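You operate a simulated robot arm through the tools that you are given. There is no shell and no other tool. Be economical: measure what you need, move in short steps, check, and stop when the job is done.

The job below is to be done with a simulated two-armed robot. You get a single attempt, and the scene is never put back.

Task
Shoot the sliding stop, lower the bar clamp lever, then lay the switch magnet in its frame and switch on.
Fine: lever fully down, fingers clear of it; the magnet lies lengthways inside the lines of the marked frame; hold it still while its knob is turned.

The check looks at the end state, three seconds after you hand in, the way a careful person would. Anything else that was tipped, shoved, dropped, spilled or broken makes it a failure.

Robot
Two 7-joint arms with two-finger parallel grippers on one trunk, on a base that drives. Base frame: it is fixed to the floor where the robot stands at the start and does not move with it; the origin is under the middle of the robot, x ahead of it, y to its left, z up; the surface under the hand at the start is at about z = 85. Readings come in cm, degrees, newtons and seconds.
The left shoulder is at the start at [7, 13.4, 127.6], the right one opposite. With the tool pointing down near the work surface each hand reaches from about 10 to 62 cm from the robot's upright axis, wherever it stands, measured 20 degrees to its own side. Places, roughly: bar clamp lever [50, 20, 100]; magnet knob [50, -30, 100]; marked frame [40, 0, 90]; sliding stop [50, -10, 90]. Payload 1.57 kg a hand.
The TCP of each hand is the grasp point between the finger pads, 3 cm short of the fingertips. In the tool frame z runs along the fingers and y along their closing line. The gripper opens to 8 cm. The fingers are 1.7 cm wide and 1.2 cm thick; the gripper's body (4 by 8.2 cm) begins 8 cm behind the TCP.
Orientation is that of the tool frame in the base frame, as [roll, pitch, yaw] about the fixed x, y, z axes, in that order (R = Rz(yaw) Ry(pitch) Rx(roll)). With the fingers straight down and closing along the base's y, the tool's x points along the base's -x, its y along +y and its z along -z.

Tools
- The arms move only by the tool drive_tool. It takes "left_steps", "right_steps" or both (then of equal length, played together; a hand with none holds still); each is a list of rows, each a list of 7 numbers: the shift along the base's x, y, z in units of 40 mm (1.0 is 40 mm), then the turn, a rotation vector about the base's x, y, z in units of 6 degrees (1.0 is 6 degrees), then the finger opening in cm, from 0 to 8. In form: [[dx, dy, dz, rx, ry, rz, jaw], ...]. A call has 1 to 20 rows; each row shifts and turns the commanded pose from where the row before left it. A call with a number of a shift or a turn outside -1 to 1 is refused whole. Rows are played at 5 a second. More than 5 cm and 8.6 degrees between two rows, or a gripper value outside its range, and nothing of the call is played. A pose out of reach is approached as far as the arm can. The call stops where the force on the tool passes 60 N (or 10 N more than at its start, if that is more) or the arm is blocked; 0.2 s more then pass. The fingers move at their own pace (about 15.3 cm/s each) and stop on an object; they squeeze with about 26 N. The grip force told is the motor's: it shows also when the fingers shut on nothing. Time passes only in rows, and 0.2 s behind the last, so rows that do not move let the fingers close. It gives the time, the measured TCP pose, the force on the tool (base axes), the opening and the grip force at its end, in the units of the frame above (readings bear some noise), with the torque about the TCP (base axes, N m) and any sound that the robot's microphone picked up, and new pictures: "views" is both (left out), scene, wrist or none (wrist: the cameras of the hands that moved).
- Cameras (640 x 400 px; columns grow to the right, rows downward): "scene" is now at [13.34, -1.66, 150.1]; the picture's right is [-0.23, -0.97, 0.00], its down [-0.71, 0.17, -0.69] and it looks along [0.67, -0.16, -0.72] (base axes); focal length 214 px, centre (320, 200). "left" rides on the left gripper at [7.2, 0.7, -12.2] in its tool frame; the picture's right is [-0.09, 1.00, 0.00], its down [-0.84, -0.08, -0.54] and it looks along [-0.54, -0.05, 0.84] (tool axes); focal length 238 px, centre (320, 200). "right" rides on the right gripper at [7.2, -0.7, -12.2] in its tool frame; the picture's right is [0.09, 1.00, 0.00], its down [-0.84, 0.08, -0.54] and it looks along [-0.54, 0.05, 0.84] (tool axes); focal length 238 px, centre (320, 200). There is no depth. A picture from a camera that has moved, and an enlarged one, comes with that camera's place and axes in the base frame and with its lens. The place of the scene camera against the robot may be out by one fixed shift of up to 1.8 cm in any direction.
- lift_body(by): slides the trunk up (or, below 0, down) by that many cm; the arms and the scene camera ride with it, the base frame stays. It gives what a move gives, with no picture.
- roll_base(legs): drives the robot by 1 to 6 legs, each [ahead, left, turn to the left] in cm, cm and degrees, along the robot's own axes; the way and the turn of a leg run together, so that a leg with both is an arc; at most 150 cm and 180 degrees a leg. The arms and the cameras ride along, it lands a little off, and it stops where it bumps. It gives what a move gives, and a new picture of the scene camera.
- head_to(pan, tilt): turns the head with the scene camera to pan (to the left, within 86 degrees either way) and tilt (down, from -29 to 69), counted from straight ahead of the robot. It gives what a move gives, and a new picture of the scene camera.
- zoom(camera, box): a new picture of the part [left, top, right, bottom] of that camera's present view, enlarged. The clock stands still meanwhile.
- sign_off(): hands the job in; it is judged then, once.

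Work in short steps. Places have to be worked out from the pictures, the camera data and where the tool is seen: move nearer, look again, correct. Check each grasp and each placing, and mend what went wrong. You have 120 turns and 260 pictures in all, those below and enlarged ones among them. Open the grippers and draw the arms clear of the work before you hand the job in, unless the task says otherwise; then end with one line.

The tools are called after "Request:" by a JSON object that holds its "op" and its "data". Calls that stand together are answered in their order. drive_tool: Moves the arms, as the interface text tells. Its arguments: {"type":"object","properties":{"left_steps":{"type":"array"},"right_steps":{"type":"array"},"views":{"type":"string","enum":["both","scene","wrist","none"]}},"required":[]} The other tools are called the same way: lift_body (by) slides the trunk up or down; roll_base (legs) drives the base; head_to (pan, tilt) turns the head that bears the scene camera; zoom (camera, box) takes an enlarged picture of a part of a camera's view; sign_off () hands the job in.

At the start:

```text
clock: 0.0
left_eef_pos: [44.13, 13.8, 121.88]
left_tool_rot: [180.0, 0.0, -180.0]
left_contact_force: [-0.5, 0.2, -1.0]
left_ft_torque: [0.0, -0.08, 0.04]
left_grip_width: 7.98
left_gripper_force: 0.1
right_eef_pos: [45.56, -30.67, 131.49]
right_tool_rot: [-180.0, 0.0, 180.0]
right_contact_force: [-0.4, -0.4, 0.0]
right_ft_torque: [-0.01, -0.01, 0.02]
right_grip_width: 8.01
right_gripper_force: 0.1
trunk travel left (down, up): [-85.0, 9.0]
robot x, y, heading: [-0.23, 0.04, -0.1]
head pan, tilt: [-13.3, 46.4]
```

scene: 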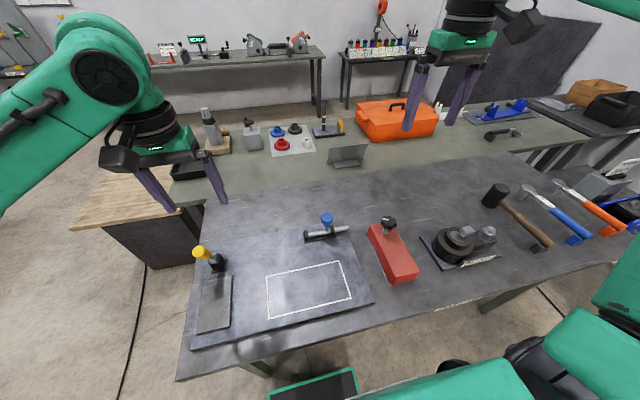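
right: 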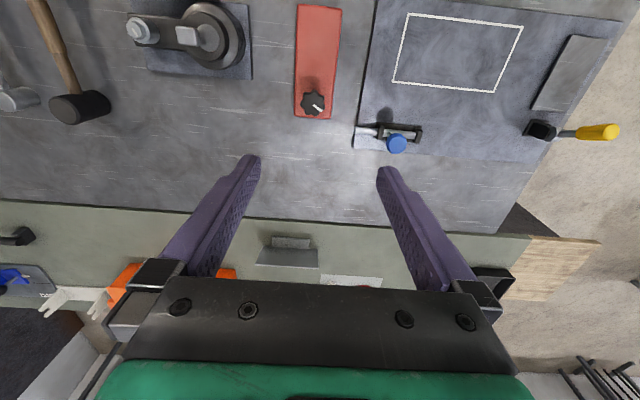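
left: 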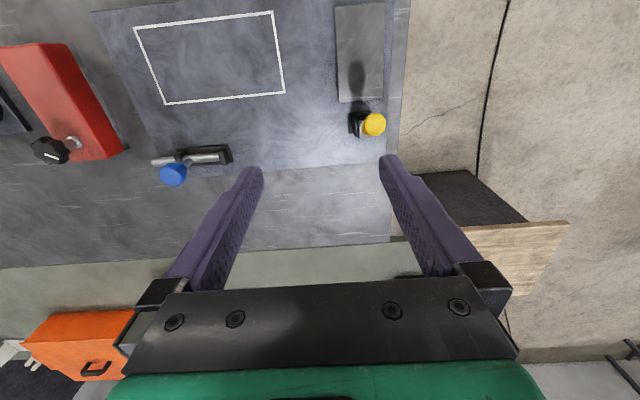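

I start by enlarging the work pieces to see how each is built.

Request:
{"op": "zoom", "data": {"camera": "scene", "box": [280, 190, 440, 290]}}

Request:
{"op": "zoom", "data": {"camera": "scene", "box": [170, 230, 378, 360]}}

Request:
{"op": "zoom", "data": {"camera": "left", "box": [0, 0, 400, 250]}}

Request:
{"op": "zoom", "data": {"camera": "right", "box": [280, 0, 640, 225]}}

```text
4.00 times, centred on (360, 240) of scene
camera zoom: at [13.34, -1.66, 150.1], right [-0.23, -0.97, 0.0], down [-0.71, 0.17, -0.69], along [0.67, -0.16, -0.72], focal length 858 px, centre (160, 40)
```

zoom: 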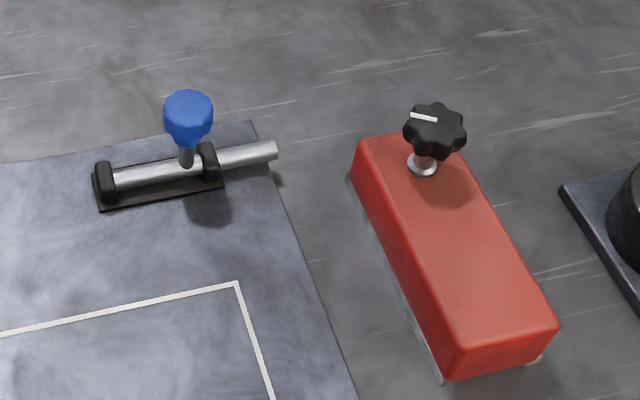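

```text
3.08 times, centred on (274, 295) of scene
camera zoom: at [13.34, -1.66, 150.1], right [-0.23, -0.97, 0.0], down [-0.71, 0.17, -0.69], along [0.67, -0.16, -0.72], focal length 660 px, centre (462, -92)
```

zoom: 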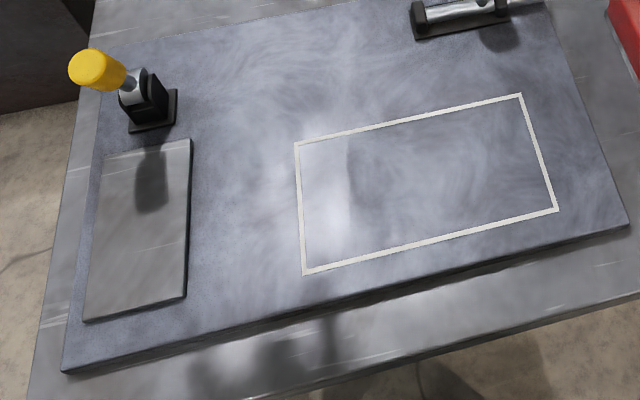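

```text
1.60 times, centred on (200, 125) of left
camera zoom: at [36.76, 14.63, 134.06], right [0.09, 1.0, 0.0], down [0.84, -0.08, 0.54], along [0.54, -0.05, -0.84], focal length 381 px, centre (512, 320)
```

zoom: 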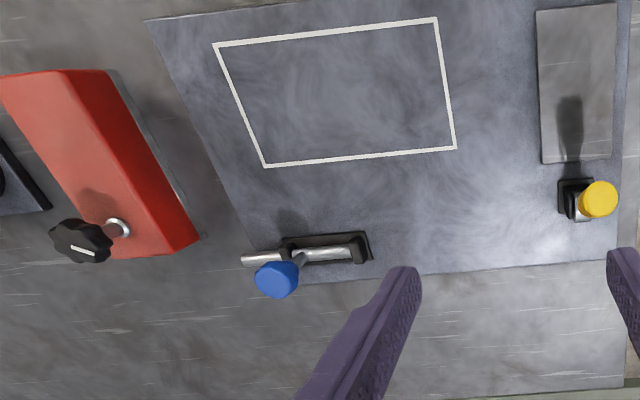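

```text
1.78 times, centred on (460, 112) of right
camera zoom: at [38.49, -31.46, 143.64], right [-0.09, 1.0, 0.0], down [0.84, 0.08, 0.54], along [0.54, 0.05, -0.84], focal length 424 px, centre (71, 356)
```

zoom: 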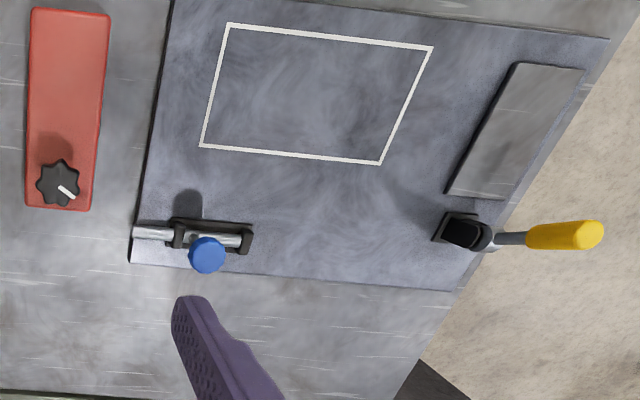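

Triangulating from both wrist views: blue knob ≈ (54,-14,95), lever tip ≈ (46,21,102) above a base at (50,21), frame x 31–43 by y -15–8, magnet ≈ x 33–51, y -36– -28. I enlarge the stop and the lever more to learn their directions of travel.

Request:
{"op": "zoom", "data": {"camera": "scene", "box": [296, 205, 360, 245]}}

Request:
{"op": "zoom", "data": {"camera": "right", "box": [340, 90, 440, 152]}}

Request:
{"op": "zoom", "data": {"camera": "right", "box": [510, 20, 638, 160]}}

Request:
{"op": "zoom", "data": {"camera": "scene", "box": [180, 235, 260, 285]}}

```text
10.00 times, centred on (328, 225) of scene
camera zoom: at [13.34, -1.66, 150.1], right [-0.23, -0.97, 0.0], down [-0.71, 0.17, -0.69], along [0.67, -0.16, -0.72], focal length 2145 px, centre (240, -50)
```

zoom: 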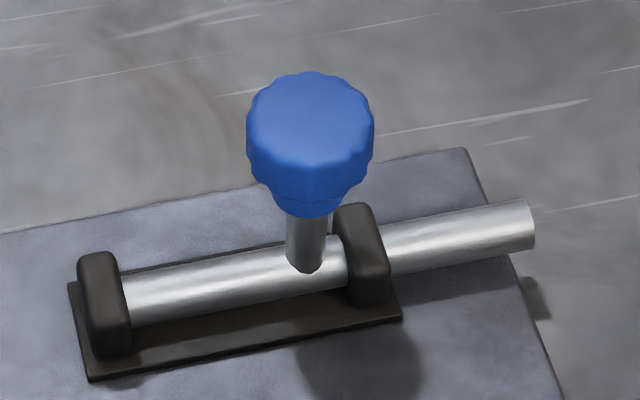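

```text
6.40 times, centred on (390, 121) of right
camera zoom: at [38.49, -31.46, 143.64], right [-0.09, 1.0, 0.0], down [0.84, 0.08, 0.54], along [0.54, 0.05, -0.84], focal length 1525 px, centre (-128, 706)
```

zoom: 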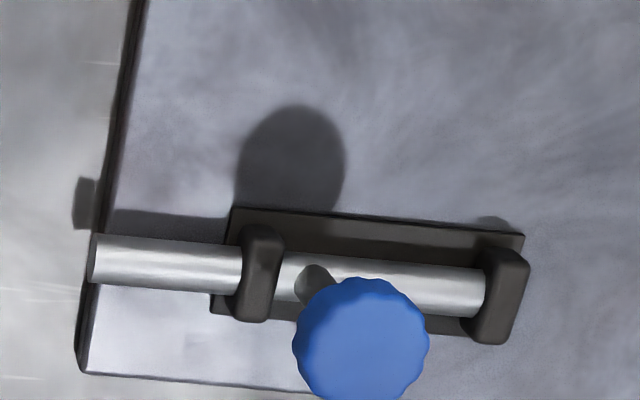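

```text
2.86 times, centred on (574, 90) of right
camera zoom: at [38.49, -31.46, 143.64], right [-0.09, 1.0, 0.0], down [0.84, 0.08, 0.54], along [0.54, 0.05, -0.84], focal length 681 px, centre (-406, 514)
```

zoom: 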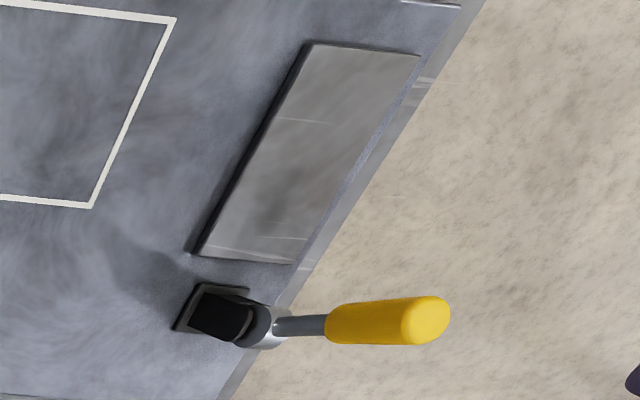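

```text
8.00 times, centred on (220, 260) of scene
camera zoom: at [13.34, -1.66, 150.1], right [-0.23, -0.97, 0.0], down [-0.71, 0.17, -0.69], along [0.67, -0.16, -0.72], focal length 1716 px, centre (1120, -280)
```

zoom: 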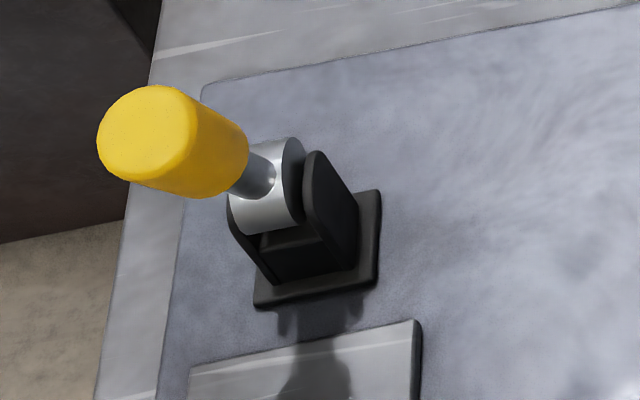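

Stop: the knob sits against its -y bracket, so its free travel is towards +y. Lever: hinged about y, leaning a little to -x. I bring both hands, closed, near their starting points and look.

Request:
{"op": "drive_tool", "data": {"right_steps": [[0.2345, 0.297, -0.735, 0, 0, 0, 0], [0.2345, 0.297, -0.735, 0, 0, 0, 0], [0.2345, 0.297, -0.735, 0, 0, 0, 0], [0.2345, 0.297, -0.735, 0, 0, 0, 0], [0.2345, 0.297, -0.735, 0, 0, 0, 0], [0.2345, 0.297, -0.735, 0, 0, 0, 0], [0.2345, 0.297, -0.735, 0, 0, 0, 0], [0.2345, 0.297, -0.735, 0, 0, 0, 0], [0.2345, 0.297, -0.735, 0, 0, 0, 0], [0, 0, 0, 0, 0, 0, 0]], "left_steps": [[0.302, 0.206, -0.275, 0, 0, 0, 0], [0.302, 0.206, -0.275, 0, 0, 0, 0], [0.302, 0.206, -0.275, 0, 0, 0, 0], [0.302, 0.206, -0.275, 0, 0, 0, 0], [0.302, 0.206, -0.275, 0, 0, 0, 0], [0.302, 0.206, -0.275, 0, 0, 0, 0], [0.302, 0.206, -0.275, 0, 0, 0, 0], [0.302, 0.206, -0.275, 0, 0, 0, 0], [0.302, 0.206, -0.275, 0, 0, 0, 0], [0, 0, 0, 0, 0, 0, 0]]}}

```text
clock: 2.2
left_eef_pos: [54.7, 21.35, 111.76]
left_tool_rot: [180.0, 0.0, 180.0]
left_contact_force: [0.7, -0.3, 0.2]
left_ft_torque: [-0.01, 0.02, 0.0]
left_grip_width: 0.0
left_gripper_force: 21.3
right_eef_pos: [53.73, -20.13, 105.1]
right_tool_rot: [180.0, 0.1, 179.9]
right_contact_force: [-0.1, 0.3, 0.2]
right_ft_torque: [0.03, 0.02, -0.01]
right_grip_width: 0.01
right_gripper_force: 21.9
trunk travel left (down, up): [-85.0, 9.0]
robot x, y, heading: [-0.18, 0.32, 0.0]
head pan, tilt: [-13.3, 46.4]
camera scene: at [13.25, -1.66, 150.11], right [-0.23, -0.97, 0.0], down [-0.7, 0.17, -0.69], along [0.67, -0.16, -0.72], focal length 214 px, centre (320, 200)
camera right: at [46.71, -20.94, 117.3], right [-0.09, 1.0, 0.0], down [0.84, 0.08, 0.54], along [0.54, 0.05, -0.84], focal length 238 px, centre (320, 200)
camera left: at [47.48, 22.06, 124.04], right [0.09, 1.0, 0.0], down [0.84, -0.08, 0.54], along [0.54, -0.05, -0.84], focal length 238 px, centre (320, 200)
```

scene: 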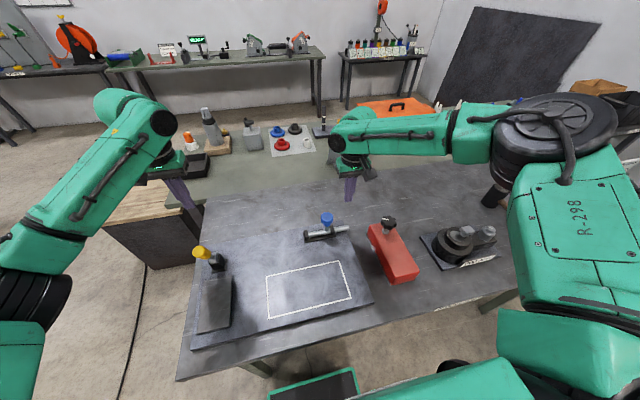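
right: 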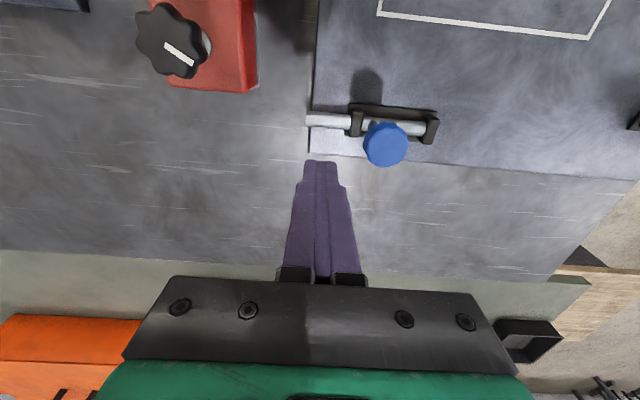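
left: 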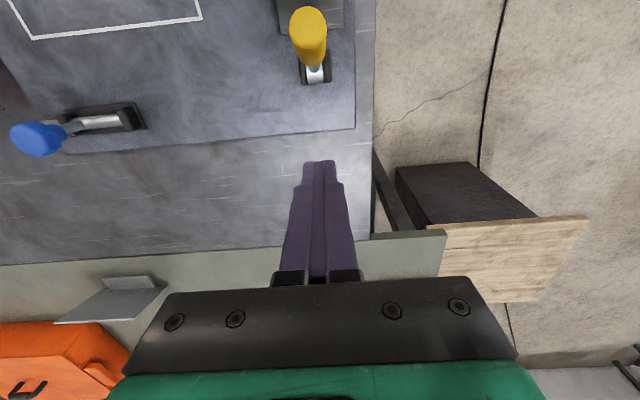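

Knob centre ≈ (53.9,-14,95.2). I lower the closed right fingers beside it on the -y side, and at the same time lower the left fingers behind (+x of) the lever, well clear of it.

Request:
{"op": "drive_tool", "data": {"right_steps": [[0, 0, -0.64, 0, 0, 0, 0], [0, 0, -0.64, 0, 0, 0, 0], [0, 0, -0.64, 0, 0, 0, 0], [0.05, 0, -0.62, 0, 0, 0, 0], [0, 0.3, 0, 0, 0, 0, 0]], "left_steps": [[0, 0, -0.7, 0, 0, 0, 0], [0, 0, -0.7, 0, 0, 0, 0], [0, 0, -0.7, 0, 0, 0, 0], [0, 0, -0.7, 0, 0, 0, 0], [-0.3, 0, -0.2, 0, 0, 0, 0]]}}

```text
clock: 3.4
left_eef_pos: [53.71, 21.47, 100.07]
left_tool_rot: [-179.8, 0.0, 179.9]
left_contact_force: [-0.1, -0.3, 0.0]
left_ft_torque: [-0.04, -0.06, 0.03]
left_grip_width: 0.0
left_gripper_force: 21.1
right_eef_pos: [50.13, -20.57, 97.32]
right_tool_rot: [-179.9, 0.2, 180.0]
right_contact_force: [-0.2, 0.1, 0.2]
right_ft_torque: [0.01, -0.02, -0.03]
right_grip_width: 0.0
right_gripper_force: 21.1
right hand out of reach, approached as far as the arm can: row 1, 2, 3, 4, 5
trunk travel left (down, up): [-85.0, 9.0]
robot x, y, heading: [0.06, 0.32, -0.0]
head pan, tilt: [-13.3, 46.4]
camera scene: at [13.24, -1.55, 150.12], right [-0.23, -0.97, 0.0], down [-0.7, 0.17, -0.69], along [0.67, -0.16, -0.72], focal length 214 px, centre (320, 200)
camera right: at [42.99, -21.33, 109.51], right [-0.09, 1.0, 0.0], down [0.84, 0.08, 0.54], along [0.54, 0.05, -0.84], focal length 238 px, centre (320, 200)
camera left: at [46.43, 22.25, 112.29], right [0.09, 1.0, 0.0], down [0.84, -0.08, 0.54], along [0.54, -0.05, -0.84], focal length 238 px, centre (320, 200)
```

scene: 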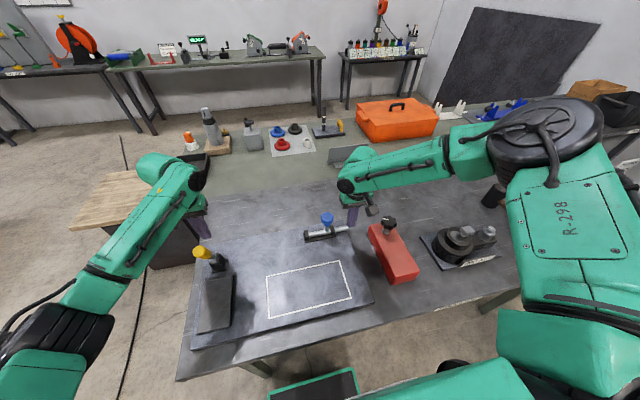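
right: 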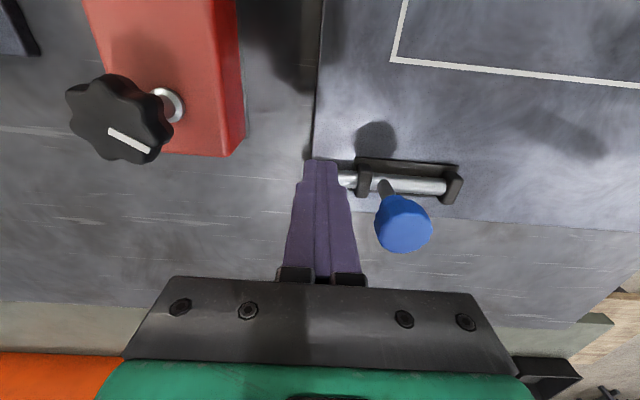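
left: 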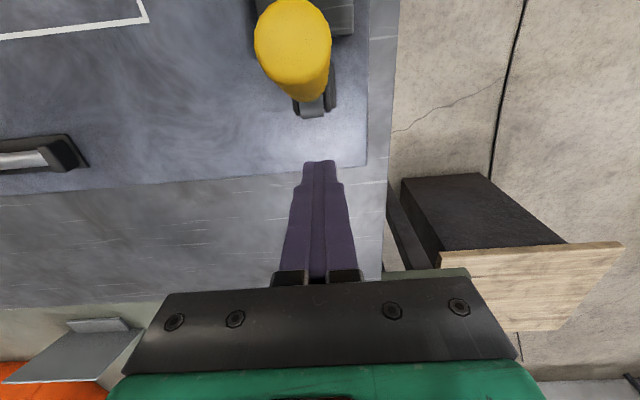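

The right arm cannot reach x = 54 at that height, and lowering the trunk should help. I first raise both hands, then lower the trunk 10 cm.

Request:
{"op": "drive_tool", "data": {"right_steps": [[0, -0.1, 0.9, 0, 0, 0, 0], [0, 0, 0.9, 0, 0, 0, 0], [0, 0, 0.9, 0, 0, 0, 0], [0, 0, 0.9, 0, 0, 0, 0]], "left_steps": [[0.1, 0, 0.9, 0, 0, 0, 0], [0, 0, 0.9, 0, 0, 0, 0], [0, 0, 0.9, 0, 0, 0, 0], [0, 0, 0.9, 0, 0, 0, 0]], "views": "none"}}

Request:
{"op": "lift_body", "data": {"by": -10}}

```text
clock: 4.4
left_eef_pos: [54.09, 21.13, 114.53]
left_tool_rot: [180.0, 0.0, 179.9]
left_contact_force: [0.0, -0.3, 0.0]
left_ft_torque: [-0.01, -0.03, 0.0]
left_grip_width: 0.0
left_gripper_force: 21.1
right_eef_pos: [50.03, -21.07, 111.6]
right_tool_rot: [179.9, 0.1, 180.0]
right_contact_force: [-1.3, 0.8, -0.5]
right_ft_torque: [0.04, -0.04, 0.02]
right_grip_width: 0.0
right_gripper_force: 21.1
trunk travel left (down, up): [-85.0, 9.0]
robot x, y, heading: [0.08, -0.25, 0.1]
head pan, tilt: [-13.3, 46.4]
```

```text
clock: 5.7
left_eef_pos: [54.16, 21.23, 104.64]
left_tool_rot: [-179.9, 0.0, -180.0]
left_contact_force: [-0.3, 0.7, 0.5]
left_ft_torque: [0.01, -0.03, 0.02]
left_grip_width: 0.0
left_gripper_force: 21.4
right_eef_pos: [50.22, -20.91, 101.4]
right_tool_rot: [-180.0, 0.0, 180.0]
right_contact_force: [0.5, 0.1, -0.3]
right_ft_torque: [0.0, 0.03, -0.03]
right_grip_width: 0.03
right_gripper_force: 21.7
trunk travel left (down, up): [-75.0, 19.0]
robot x, y, heading: [-0.13, 0.22, -0.3]
head pan, tilt: [-13.3, 46.4]
```

Now I move the right hand to (53.7,-19.7,95), beside the knob.

Request:
{"op": "drive_tool", "data": {"right_steps": [[0.44, 0.1, -0.4, 0, 0, 0, 0], [0.44, 0.1, -0.4, 0, 0, 0, 0], [0, 0.1, -0.4, 0, 0, 0, 0], [0, 0, -0.4, 0, 0, 0, 0], [0, 0, 0, 0, 0, 0, 0]], "views": "wrist"}}

```text
clock: 6.9
left_eef_pos: [54.2, 21.25, 104.54]
left_tool_rot: [-180.0, 0.0, -179.9]
left_contact_force: [1.1, 0.8, -0.9]
left_ft_torque: [-0.01, 0.01, 0.01]
left_grip_width: 0.01
left_gripper_force: 21.2
right_eef_pos: [53.79, -19.71, 95.06]
right_tool_rot: [-180.0, 0.2, 180.0]
right_contact_force: [1.1, -0.4, -0.2]
right_ft_torque: [0.02, 0.0, 0.01]
right_grip_width: 0.0
right_gripper_force: 21.0
trunk travel left (down, up): [-75.0, 19.0]
robot x, y, heading: [-0.36, -0.01, 0.1]
head pan, tilt: [-13.3, 46.4]
camera right: at [46.7, -20.54, 107.35], right [-0.09, 1.0, 0.0], down [0.84, 0.08, 0.54], along [0.54, 0.05, -0.84], focal length 238 px, centre (320, 200)
```

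right: 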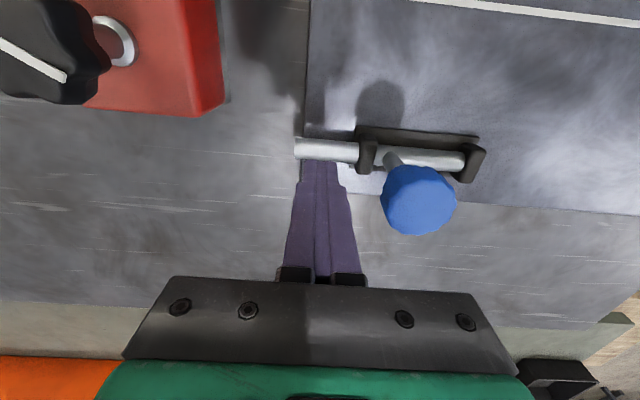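

In position; knob at (53.8,-14,95.5). I push it slowly towards +y.

Request:
{"op": "drive_tool", "data": {"right_steps": [[0, 0.25, 0, 0, 0, 0, 0], [0, 0.25, 0, 0, 0, 0, 0], [0, 0.25, 0, 0, 0, 0, 0], [0, 0.25, 0, 0, 0, 0, 0], [0, 0.2, 0, 0, 0, 0, 0], [0, 0.2, 0, 0, 0, 0, 0], [0, 0.2, 0, 0, 0, 0, 0], [0, 0.2, 0, 0, 0, 0, 0]], "views": "wrist"}}

```text
clock: 8.7
left_eef_pos: [54.27, 21.27, 104.61]
left_tool_rot: [180.0, 0.1, 180.0]
left_contact_force: [0.0, -0.1, -0.1]
left_ft_torque: [-0.02, 0.0, 0.0]
left_grip_width: 0.0
left_gripper_force: 21.1
right_eef_pos: [51.01, -14.43, 96.15]
right_tool_rot: [179.9, 0.1, 179.9]
right_contact_force: [0.1, 1.0, 0.3]
right_ft_torque: [0.01, 0.0, 0.03]
right_grip_width: 0.0
right_gripper_force: 21.3
right hand out of reach, approached as far as the arm can: row 1, 2, 3, 4, 5, 6, 7, 8
trunk travel left (down, up): [-75.0, 19.0]
robot x, y, heading: [0.35, 0.19, 0.0]
head pan, tilt: [-13.3, 46.4]
camera right: at [43.86, -15.21, 108.33], right [-0.09, 1.0, 0.0], down [0.84, 0.08, 0.54], along [0.54, 0.05, -0.84], focal length 238 px, centre (320, 200)
```

right: 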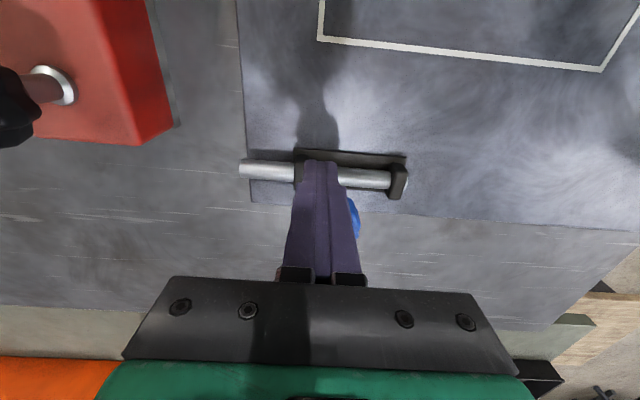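

The arm ran out of reach and the fingers slipped past in front of the knob. I back off to -y and tilt the right tool 30° forward, which keeps the wrist nearer the robot.

Request:
{"op": "drive_tool", "data": {"right_steps": [[-0.25, -0.3, 0.2, 0, 0, 0, 0], [0, -0.6, 0.2, 0, 0, 0, 0], [0, -0.7, 0.2, 0, 0, 0, 0], [0, 0, 0, 0, -1, 0, 0], [0, 0, 0, 0, -1, 0, 0], [0, 0, 0, 0, -1, 0, 0], [0, 0, 0, 0, -1, 0, 0], [0, 0, 0, 0, -1, 0, 0], [0, 0, 0, 0, 0, 0, 0]]}}

```text
clock: 10.7
left_eef_pos: [54.31, 21.26, 104.52]
left_tool_rot: [-180.0, -0.1, 180.0]
left_contact_force: [0.6, 0.4, 0.6]
left_ft_torque: [-0.02, -0.01, 0.02]
left_grip_width: 0.0
left_gripper_force: 21.5
right_eef_pos: [49.87, -20.79, 98.46]
right_tool_rot: [179.9, 30.0, 179.9]
right_contact_force: [0.0, 0.5, 0.2]
right_ft_torque: [-0.01, 0.01, 0.04]
right_grip_width: 0.02
right_gripper_force: 21.0
trunk travel left (down, up): [-75.0, 19.0]
robot x, y, heading: [-0.31, -0.12, 0.1]
head pan, tilt: [-13.3, 46.4]
camera scene: at [13.37, -1.64, 140.1], right [-0.23, -0.97, 0.0], down [-0.71, 0.17, -0.69], along [0.67, -0.16, -0.72], focal length 214 px, centre (320, 200)
camera right: at [37.61, -21.58, 105.51], right [-0.08, 1.0, -0.05], down [0.45, 0.08, 0.89], along [0.89, 0.05, -0.46], focal length 238 px, centre (320, 200)
```

scene: 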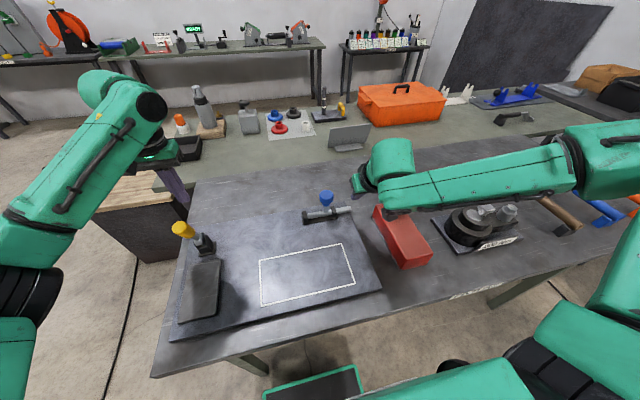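
right: 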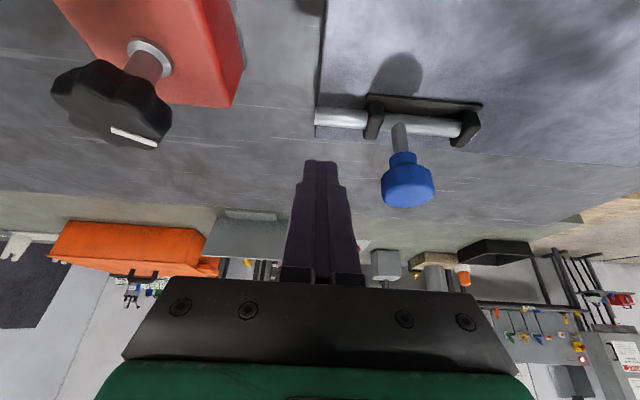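

With the tilt there is reach. I go to (53.2,-20.5,96), then push +y in small rows, checking that x holds.

Request:
{"op": "drive_tool", "data": {"right_steps": [[0.42, 0, -0.3, 0, 0, 0, 0], [0.42, 0, -0.3, 0, 0, 0, 0], [0, 0.25, 0, 0, 0, 0, 0], [0, 0.25, 0, 0, 0, 0, 0], [0, 0.25, 0, 0, 0, 0, 0], [0, 0.2, 0, 0, 0, 0, 0], [0, 0.2, 0, 0, 0, 0, 0]], "views": "wrist"}}

```text
clock: 12.3
left_eef_pos: [54.29, 21.33, 104.6]
left_tool_rot: [180.0, 0.0, 180.0]
left_contact_force: [0.1, 0.4, 0.1]
left_ft_torque: [0.03, -0.03, -0.02]
left_grip_width: 0.0
left_gripper_force: 20.8
right_eef_pos: [53.09, -16.29, 96.06]
right_tool_rot: [-180.0, 29.9, 179.9]
right_contact_force: [-1.6, -0.9, 0.1]
right_ft_torque: [-0.04, 0.02, -0.01]
right_grip_width: 0.02
right_gripper_force: 21.9
trunk travel left (down, up): [-75.0, 19.0]
robot x, y, heading: [0.16, 0.38, 0.1]
head pan, tilt: [-13.3, 46.4]
camera right: at [40.86, -17.06, 103.04], right [-0.08, 1.0, -0.05], down [0.45, 0.08, 0.89], along [0.89, 0.05, -0.46], focal length 238 px, centre (320, 200)
```

right: 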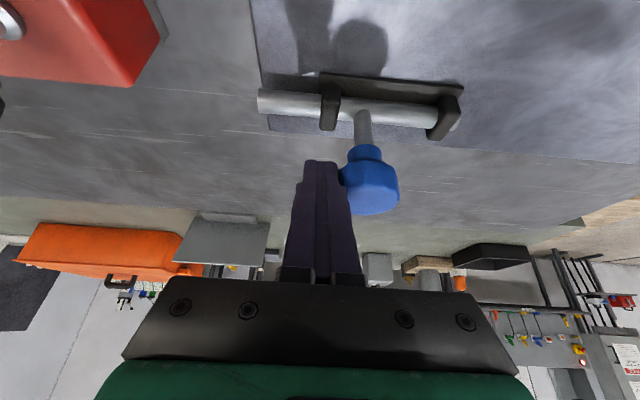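

The knob is sliding freely towards +y. I keep pushing until it stops.

Request:
{"op": "drive_tool", "data": {"right_steps": [[0, 0.2, 0, 0, 0, 0, 0], [0, 0.2, 0, 0, 0, 0, 0], [0, 0.2, 0, 0, 0, 0, 0], [0, 0.2, 0, 0, 0, 0, 0], [0, 0.2, 0, 0, 0, 0, 0], [0, 0.2, 0, 0, 0, 0, 0]], "views": "wrist"}}

```text
clock: 13.7
left_eef_pos: [54.23, 20.95, 104.72]
left_tool_rot: [179.8, 0.0, -180.0]
left_contact_force: [0.3, -0.5, -0.5]
left_ft_torque: [0.04, -0.01, 0.03]
left_grip_width: 0.0
left_gripper_force: 21.1
right_eef_pos: [53.22, -11.82, 96.15]
right_tool_rot: [180.0, 30.3, 179.7]
right_contact_force: [-1.1, -9.6, 6.2]
right_ft_torque: [-0.05, -0.04, -0.04]
right_grip_width: 0.0
right_gripper_force: 21.5
trunk travel left (down, up): [-75.0, 19.0]
robot x, y, heading: [0.16, 0.18, -0.0]
head pan, tilt: [-13.3, 46.4]
camera right: at [41.08, -12.59, 103.12], right [-0.08, 1.0, -0.04], down [0.45, 0.07, 0.89], along [0.89, 0.05, -0.46], focal length 238 px, centre (320, 200)
```

right: 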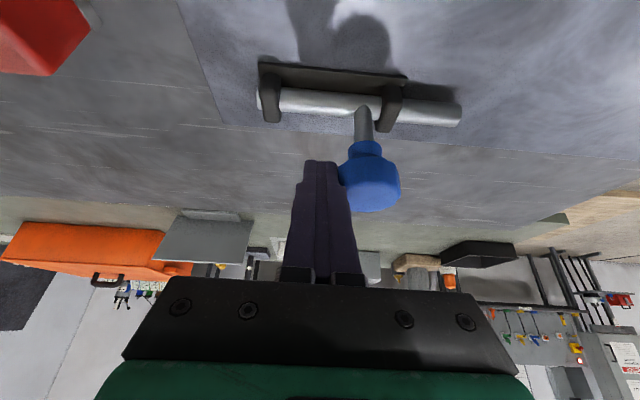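

Knob is near the +y bracket with 10 N building. I push a little more to seat it, then look.

Request:
{"op": "drive_tool", "data": {"right_steps": [[0, 0.1, 0, 0, 0, 0, 0], [0, 0.1, 0, 0, 0, 0, 0], [0, 0.1, 0, 0, 0, 0, 0]], "views": "wrist"}}

```text
clock: 14.5
left_eef_pos: [54.29, 20.26, 104.89]
left_tool_rot: [179.4, 0.0, 180.0]
left_contact_force: [-0.5, 0.9, -0.6]
left_ft_torque: [-0.01, 0.01, -0.01]
left_grip_width: 0.02
left_gripper_force: 21.4
right_eef_pos: [53.21, -11.79, 96.22]
right_tool_rot: [180.0, 30.2, 179.2]
right_contact_force: [5.0, -41.9, 13.8]
right_ft_torque: [-0.26, -0.15, -0.33]
right_grip_width: 0.0
right_gripper_force: 21.2
trunk travel left (down, up): [-75.0, 19.0]
robot x, y, heading: [0.33, -0.11, -0.3]
head pan, tilt: [-13.3, 46.4]
camera right: at [41.04, -12.36, 103.06], right [-0.07, 1.0, -0.05], down [0.45, 0.07, 0.89], along [0.89, 0.04, -0.46], focal length 238 px, centre (320, 200)
```

right: 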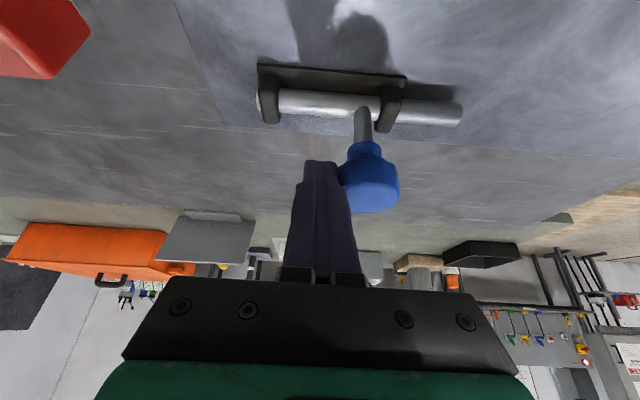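

The stop is firmly against its end (42 N, no more motion). I back the right hand off and raise it, and lower the left fingers behind the lever.

Request:
{"op": "drive_tool", "data": {"right_steps": [[0, -0.4, 0, 0, 0, 0, 0], [0, -0.4, 0.4, 0, 0, 0, 0], [-0.2, -0.2, 0.8, 0, 0, 0, 0], [-0.4, 0, 0.8, 0, 0, 0, 0], [-0.4, 0, 0.8, 0, 0, 0, 0]], "left_steps": [[0, 0, 0, 0, 0, 0, 0], [0, 0.0, -0.3, 0, 0, 0, 0], [0, 0.0, -0.3, 0, 0, 0, 0], [0, 0, -0.3, 0, 0, 0, 0], [0, 0, -0.3, 0, 0, 0, 0]], "views": "both"}}

```text
clock: 15.7
left_eef_pos: [54.03, 21.31, 99.83]
left_tool_rot: [-180.0, 0.0, -180.0]
left_contact_force: [-1.1, 0.0, 0.8]
left_ft_torque: [-0.01, -0.02, 0.04]
left_grip_width: 0.01
left_gripper_force: 21.0
right_eef_pos: [48.91, -13.93, 107.54]
right_tool_rot: [-179.9, 29.9, -179.9]
right_contact_force: [-0.1, -0.1, -0.4]
right_ft_torque: [0.03, -0.03, 0.0]
right_grip_width: 0.01
right_gripper_force: 21.3
trunk travel left (down, up): [-75.0, 19.0]
robot x, y, heading: [-0.1, 0.18, -0.1]
head pan, tilt: [-13.3, 46.4]
camera scene: at [13.17, -1.63, 140.12], right [-0.23, -0.97, 0.0], down [-0.7, 0.17, -0.69], along [0.67, -0.16, -0.72], focal length 214 px, centre (320, 200)
camera right: at [36.79, -14.76, 114.58], right [-0.08, 1.0, -0.05], down [0.45, 0.08, 0.89], along [0.89, 0.05, -0.46], focal length 238 px, centre (320, 200)
camera left: at [46.84, 22.01, 111.98], right [0.09, 1.0, 0.0], down [0.84, -0.08, 0.54], along [0.54, -0.05, -0.84], focal length 238 px, centre (320, 200)
```

scene: 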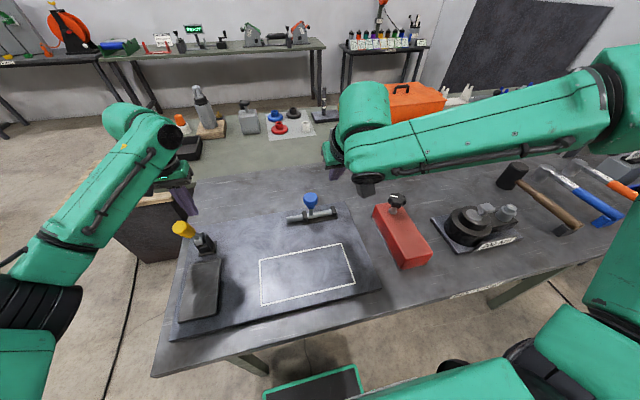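
right: 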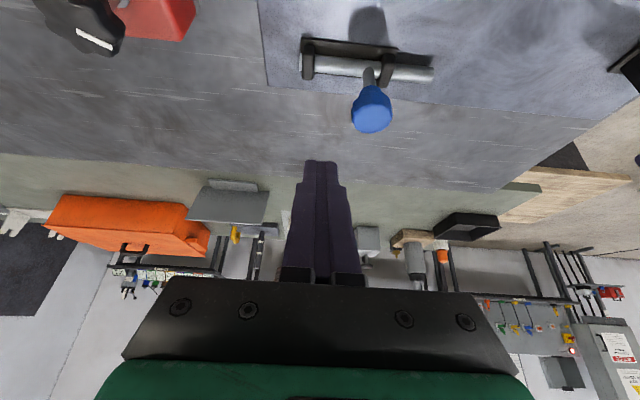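
left: 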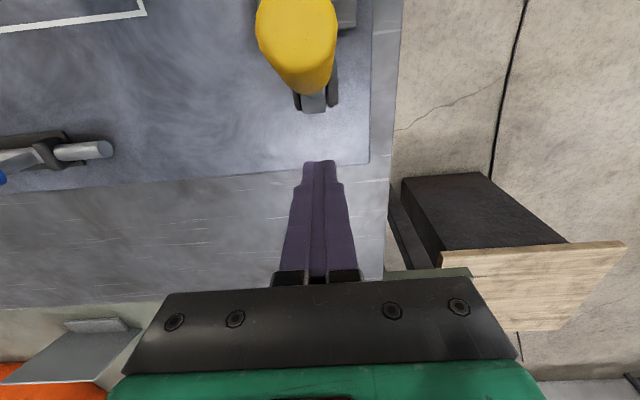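

Lever tip at ≈ (45.9,21.4,102.5), in line with the fingers. I push it towards -x.

Request:
{"op": "drive_tool", "data": {"left_steps": [[-0.35, 0, 0, 0, 0, 0, 0], [-0.35, 0, 0, 0, 0, 0, 0], [-0.3, 0, 0, 0, 0, 0, 0], [-0.3, 0, 0, 0, 0, 0, 0], [-0.3, 0, 0, 0, 0, 0, 0], [-0.3, 0, 0, 0, 0, 0, 0], [0, 0, 0, 0, 0, 0, 0]], "views": "both"}}

```text
clock: 17.3
left_eef_pos: [46.76, 21.1, 99.86]
left_tool_rot: [179.9, -0.1, -180.0]
left_contact_force: [-0.3, 0.4, 1.1]
left_ft_torque: [0.0, -0.01, 0.0]
left_grip_width: 0.0
left_gripper_force: 20.5
right_eef_pos: [49.02, -14.06, 107.58]
right_tool_rot: [180.0, 30.0, -180.0]
right_contact_force: [-0.5, -0.1, -0.4]
right_ft_torque: [-0.02, -0.03, 0.02]
right_grip_width: 0.05
right_gripper_force: 21.4
trunk travel left (down, up): [-75.0, 19.0]
robot x, y, heading: [0.14, 0.0, 0.0]
head pan, tilt: [-13.3, 46.4]
camera scene: at [13.23, -1.69, 140.12], right [-0.23, -0.97, 0.0], down [-0.7, 0.17, -0.69], along [0.67, -0.16, -0.72], focal length 214 px, centre (320, 200)
camera left: at [39.32, 21.88, 112.12], right [0.09, 1.0, 0.0], down [0.84, -0.08, 0.54], along [0.54, -0.05, -0.84], focal length 238 px, centre (320, 200)
```

scene: 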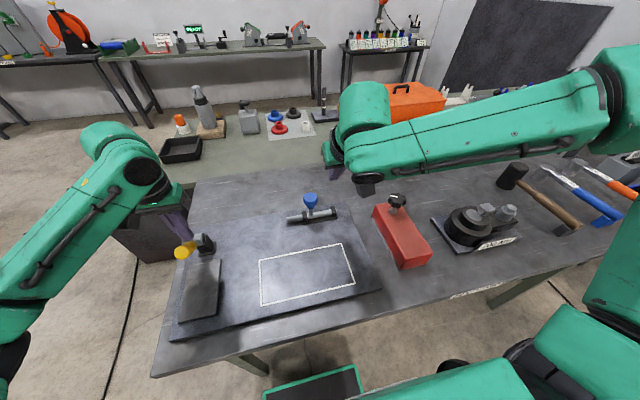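
left: 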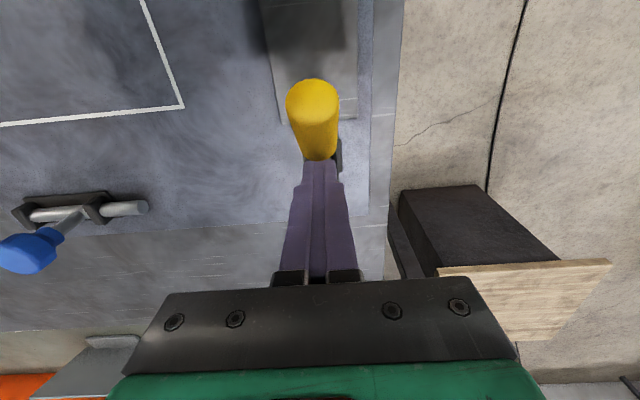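

The lever swings easily towards -x. I follow its arc over and down.

Request:
{"op": "drive_tool", "data": {"left_steps": [[-0.3, 0, -0.1, 0, 0, 0, 0], [-0.3, 0, -0.15, 0, 0, 0, 0], [-0.3, 0, -0.25, 0, 0, 0, 0], [-0.1, 0, -0.35, 0, 0, 0, 0], [0, 0, -0.3, 0, 0, 0, 0], [0, 0, 0, 0, 0, 0, 0]], "views": "both"}}

```text
clock: 18.7
left_eef_pos: [42.72, 21.26, 95.87]
left_tool_rot: [179.9, 1.3, -179.8]
left_contact_force: [9.2, 5.7, 59.7]
left_ft_torque: [0.08, -0.05, 0.1]
left_grip_width: 0.02
left_gripper_force: 21.4
right_eef_pos: [48.78, -14.26, 107.81]
right_tool_rot: [179.9, 30.4, 179.9]
right_contact_force: [-0.2, -0.3, -0.1]
right_ft_torque: [0.03, 0.02, 0.0]
right_grip_width: 0.0
right_gripper_force: 20.9
trunk travel left (down, up): [-75.0, 19.0]
robot x, y, heading: [-0.15, -0.12, -0.1]
head pan, tilt: [-13.3, 46.4]
camera scene: at [12.69, -1.92, 140.26], right [-0.23, -0.97, 0.0], down [-0.7, 0.17, -0.69], along [0.67, -0.16, -0.72], focal length 214 px, centre (320, 200)
camera left: at [35.1, 21.98, 107.96], right [0.09, 1.0, 0.0], down [0.83, -0.07, 0.56], along [0.56, -0.05, -0.83], focal length 238 px, centre (320, 200)
```

scene: 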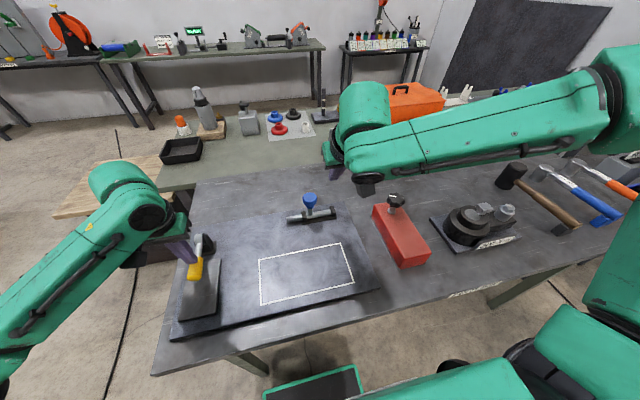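
left: 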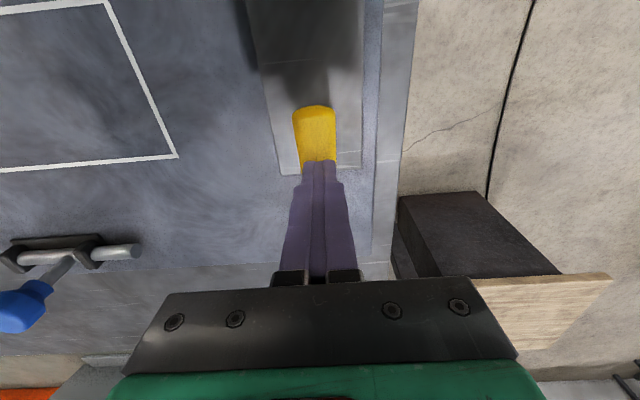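

60 N downwards with the tips at z ≈ 92.9: the lever lies about level at its stop. I lift off and check that it stays.

Request:
{"op": "drive_tool", "data": {"left_steps": [[0, 0, 0.4, 0, 0, 0, 0], [0, 0, 0.8, 0, 0, 0, 0], [-0.2, -0.4, 0.8, 0, 0, 0, 0], [-0.2, -0.4, 0.8, 0, 0, 0, 0], [-0.5, 0, 0.5, 0, 0, 0, 0]], "views": "both"}}

Request:
{"op": "zoom", "data": {"camera": "scene", "box": [150, 215, 310, 315]}}

Request:
{"op": "zoom", "data": {"camera": "scene", "box": [340, 170, 468, 290]}}

```text
clock: 19.9
left_eef_pos: [38.65, 18.09, 108.56]
left_tool_rot: [-179.9, 0.1, -180.0]
left_contact_force: [0.3, -0.1, 0.5]
left_ft_torque: [-0.01, -0.03, 0.02]
left_grip_width: 0.01
left_gripper_force: 21.6
right_eef_pos: [48.94, -14.02, 107.7]
right_tool_rot: [-180.0, 30.0, 180.0]
right_contact_force: [-0.4, -0.5, -0.2]
right_ft_torque: [0.01, -0.03, -0.01]
right_grip_width: 0.0
right_gripper_force: 21.6
trunk travel left (down, up): [-75.0, 19.0]
robot x, y, heading: [0.21, -0.04, 0.0]
head pan, tilt: [-13.3, 46.4]
camera scene: at [13.11, -1.61, 140.12], right [-0.23, -0.97, 0.0], down [-0.7, 0.17, -0.69], along [0.67, -0.16, -0.72], focal length 214 px, centre (320, 200)
camera left: at [31.42, 18.86, 120.67], right [0.09, 1.0, 0.0], down [0.84, -0.08, 0.54], along [0.54, -0.05, -0.84], focal length 238 px, centre (320, 200)
```

scene: 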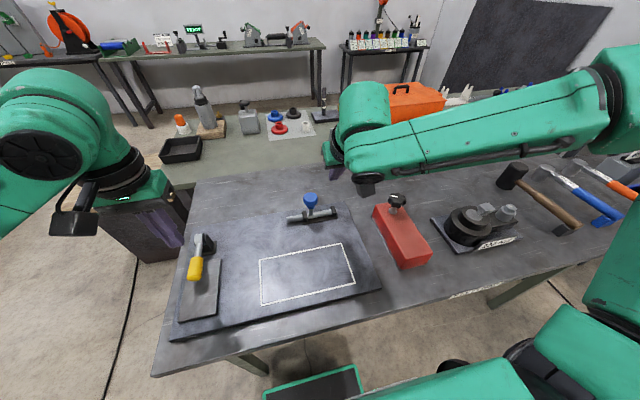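
left: 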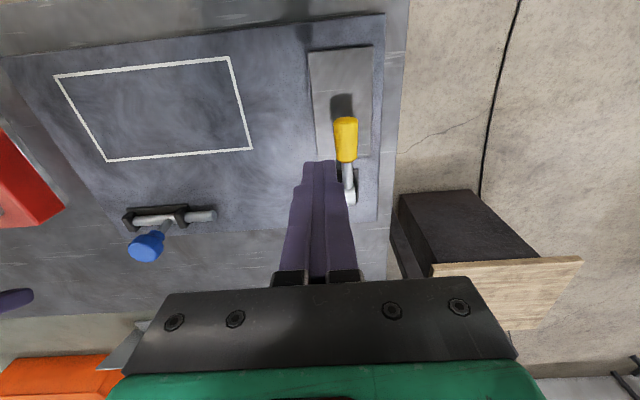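

```text
4.00 times, centred on (230, 265) of scene
camera zoom: at [13.11, -1.61, 140.12], right [-0.23, -0.97, 0.0], down [-0.7, 0.17, -0.69], along [0.67, -0.16, -0.72], focal length 858 px, centre (680, -60)
```

zoom: 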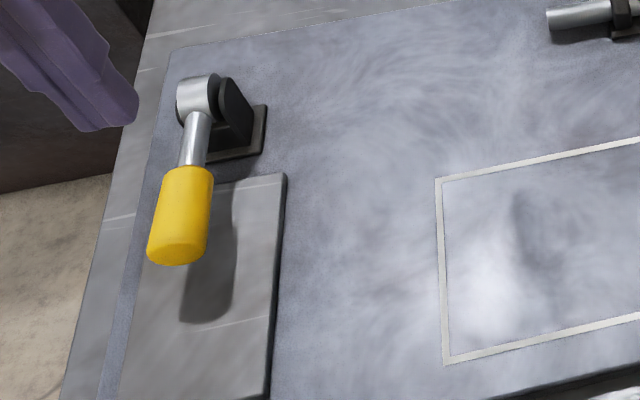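

```text
3.33 times, centred on (404, 230) of scene
camera zoom: at [13.11, -1.61, 140.12], right [-0.23, -0.97, 0.0], down [-0.7, 0.17, -0.69], along [0.67, -0.16, -0.72], focal length 715 px, centre (40, 100)
```

zoom: 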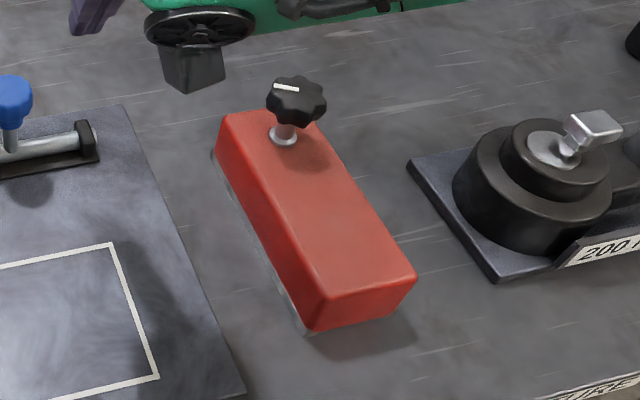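

The stop is shot and the lever stays down. Next the magnet: I bring the right hand upright, open, above it to measure it.

Request:
{"op": "drive_tool", "data": {"right_steps": [[-0.33, -0.75, 0.2, 0, 0.834, 0, 8], [-0.33, -0.75, 0.2, 0, 0.834, 0, 8], [-0.33, -0.75, 0.1, 0, 0.834, 0, 8], [-0.33, -0.75, 0, 0, 0.834, 0, 8], [-0.33, -0.75, 0, 0, 0.834, 0, 8], [-0.33, -0.75, 0, 0, 0.834, 0, 8], [0, 0, 0, 0, 0, 0, 8]], "views": "both"}}

Request:
{"op": "zoom", "data": {"camera": "right", "box": [220, 0, 420, 200]}}

```text
clock: 21.5
left_eef_pos: [38.91, 18.17, 108.42]
left_tool_rot: [-180.0, 0.0, 179.9]
left_contact_force: [0.7, -0.9, 0.3]
left_ft_torque: [0.02, 0.0, 0.01]
left_grip_width: 0.0
left_gripper_force: 20.9
right_eef_pos: [41.4, -32.29, 109.19]
right_tool_rot: [-179.9, -0.1, -180.0]
right_contact_force: [-0.3, 0.0, -0.3]
right_ft_torque: [0.0, -0.01, 0.0]
right_grip_width: 8.0
right_gripper_force: 0.2
trunk travel left (down, up): [-75.0, 19.0]
robot x, y, heading: [-0.13, -0.29, -0.1]
head pan, tilt: [-13.3, 46.4]
camera scene: at [13.34, -1.62, 140.1], right [-0.23, -0.97, 0.0], down [-0.71, 0.17, -0.69], along [0.67, -0.16, -0.72], focal length 214 px, centre (320, 200)
camera right: at [34.22, -32.98, 121.46], right [-0.09, 1.0, 0.0], down [0.84, 0.08, 0.54], along [0.54, 0.05, -0.84], focal length 238 px, centre (320, 200)
```

scene: 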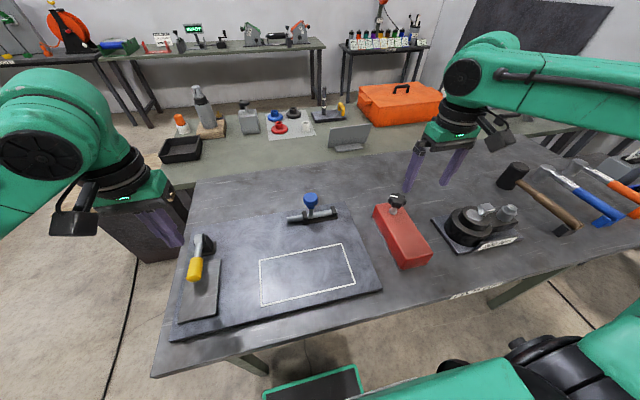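
right: 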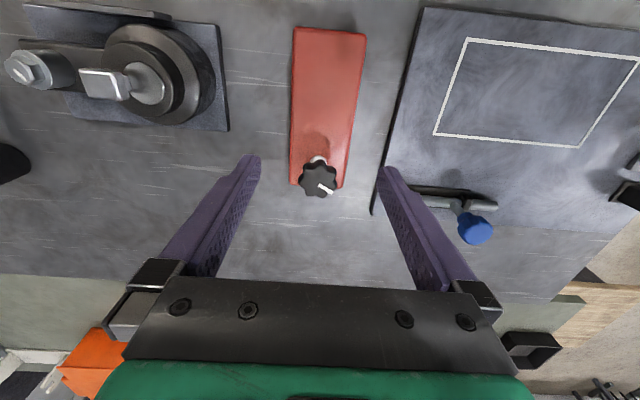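

```text
2.00 times, centred on (320, 100) of right
camera zoom: at [34.22, -32.98, 121.46], right [-0.09, 1.0, 0.0], down [0.84, 0.08, 0.54], along [0.54, 0.05, -0.84], focal length 477 px, centre (320, 400)
```

zoom: 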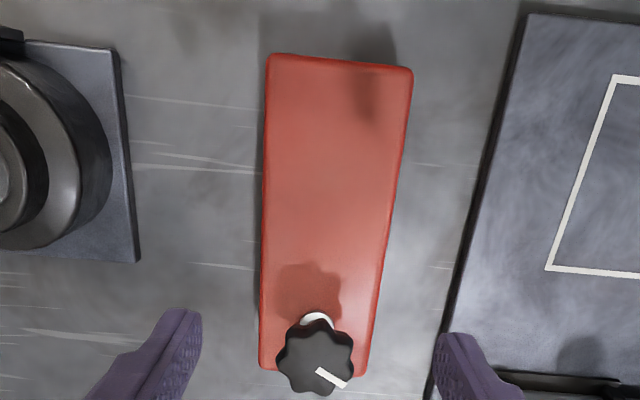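

The magnet measures about 18.6 × 7.5 cm, centre (42.1,-32.05), top z ≈ 91.2, knob axis near (47.4,-32). I lower to just above it, aligned with its centre, and check the finger clearance.

Request:
{"op": "drive_tool", "data": {"right_steps": [[0.1, 0.06, -0.75, 0, 0, 0, 8], [0, 0, -0.75, 0, 0, 0, 8], [0, 0, -0.75, 0, 0, 0, 8], [0, 0, -0.75, 0, 0, 0, 8], [0, 0, -0.3, 0, 0, 0, 8], [0, 0, 0, 0, 0, 0, 8]], "views": "both"}}

Request:
{"op": "zoom", "data": {"camera": "scene", "box": [352, 160, 480, 280]}}

```text
clock: 22.9
left_eef_pos: [38.88, 18.15, 108.53]
left_tool_rot: [-180.0, 0.0, -180.0]
left_contact_force: [-0.2, 0.1, 1.0]
left_ft_torque: [0.01, 0.03, -0.01]
left_grip_width: 0.0
left_gripper_force: 21.4
right_eef_pos: [41.87, -32.23, 96.07]
right_tool_rot: [179.9, 0.1, -180.0]
right_contact_force: [0.4, -0.7, 0.2]
right_ft_torque: [-0.03, 0.0, 0.0]
right_grip_width: 8.01
right_gripper_force: 0.1
trunk travel left (down, up): [-75.0, 19.0]
robot x, y, heading: [0.29, -0.03, 0.1]
head pan, tilt: [-13.3, 46.4]
camera scene: at [13.31, -1.65, 140.11], right [-0.23, -0.97, 0.0], down [-0.7, 0.17, -0.69], along [0.67, -0.16, -0.72], focal length 214 px, centre (320, 200)
camera right: at [34.75, -32.91, 108.33], right [-0.09, 1.0, 0.0], down [0.84, 0.08, 0.54], along [0.54, 0.05, -0.84], focal length 238 px, centre (320, 200)
```

scene: 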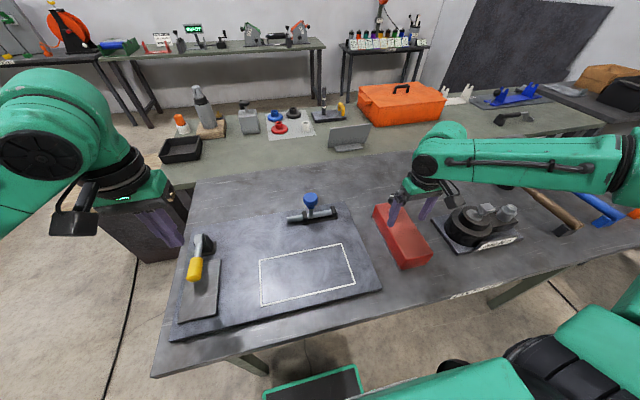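
right: 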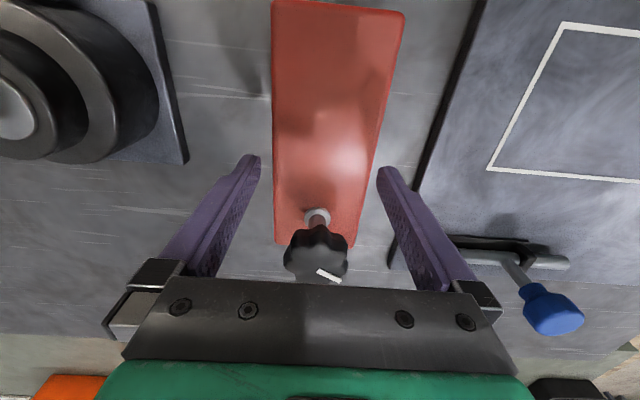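

```text
3.33 times, centred on (416, 220) of scene
camera zoom: at [13.31, -1.65, 140.11], right [-0.23, -0.97, 0.0], down [-0.7, 0.17, -0.69], along [0.67, -0.16, -0.72], focal length 715 px, centre (0, 133)
```

zoom: 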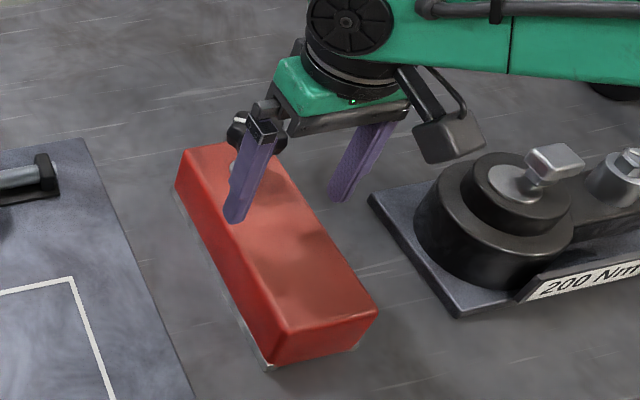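

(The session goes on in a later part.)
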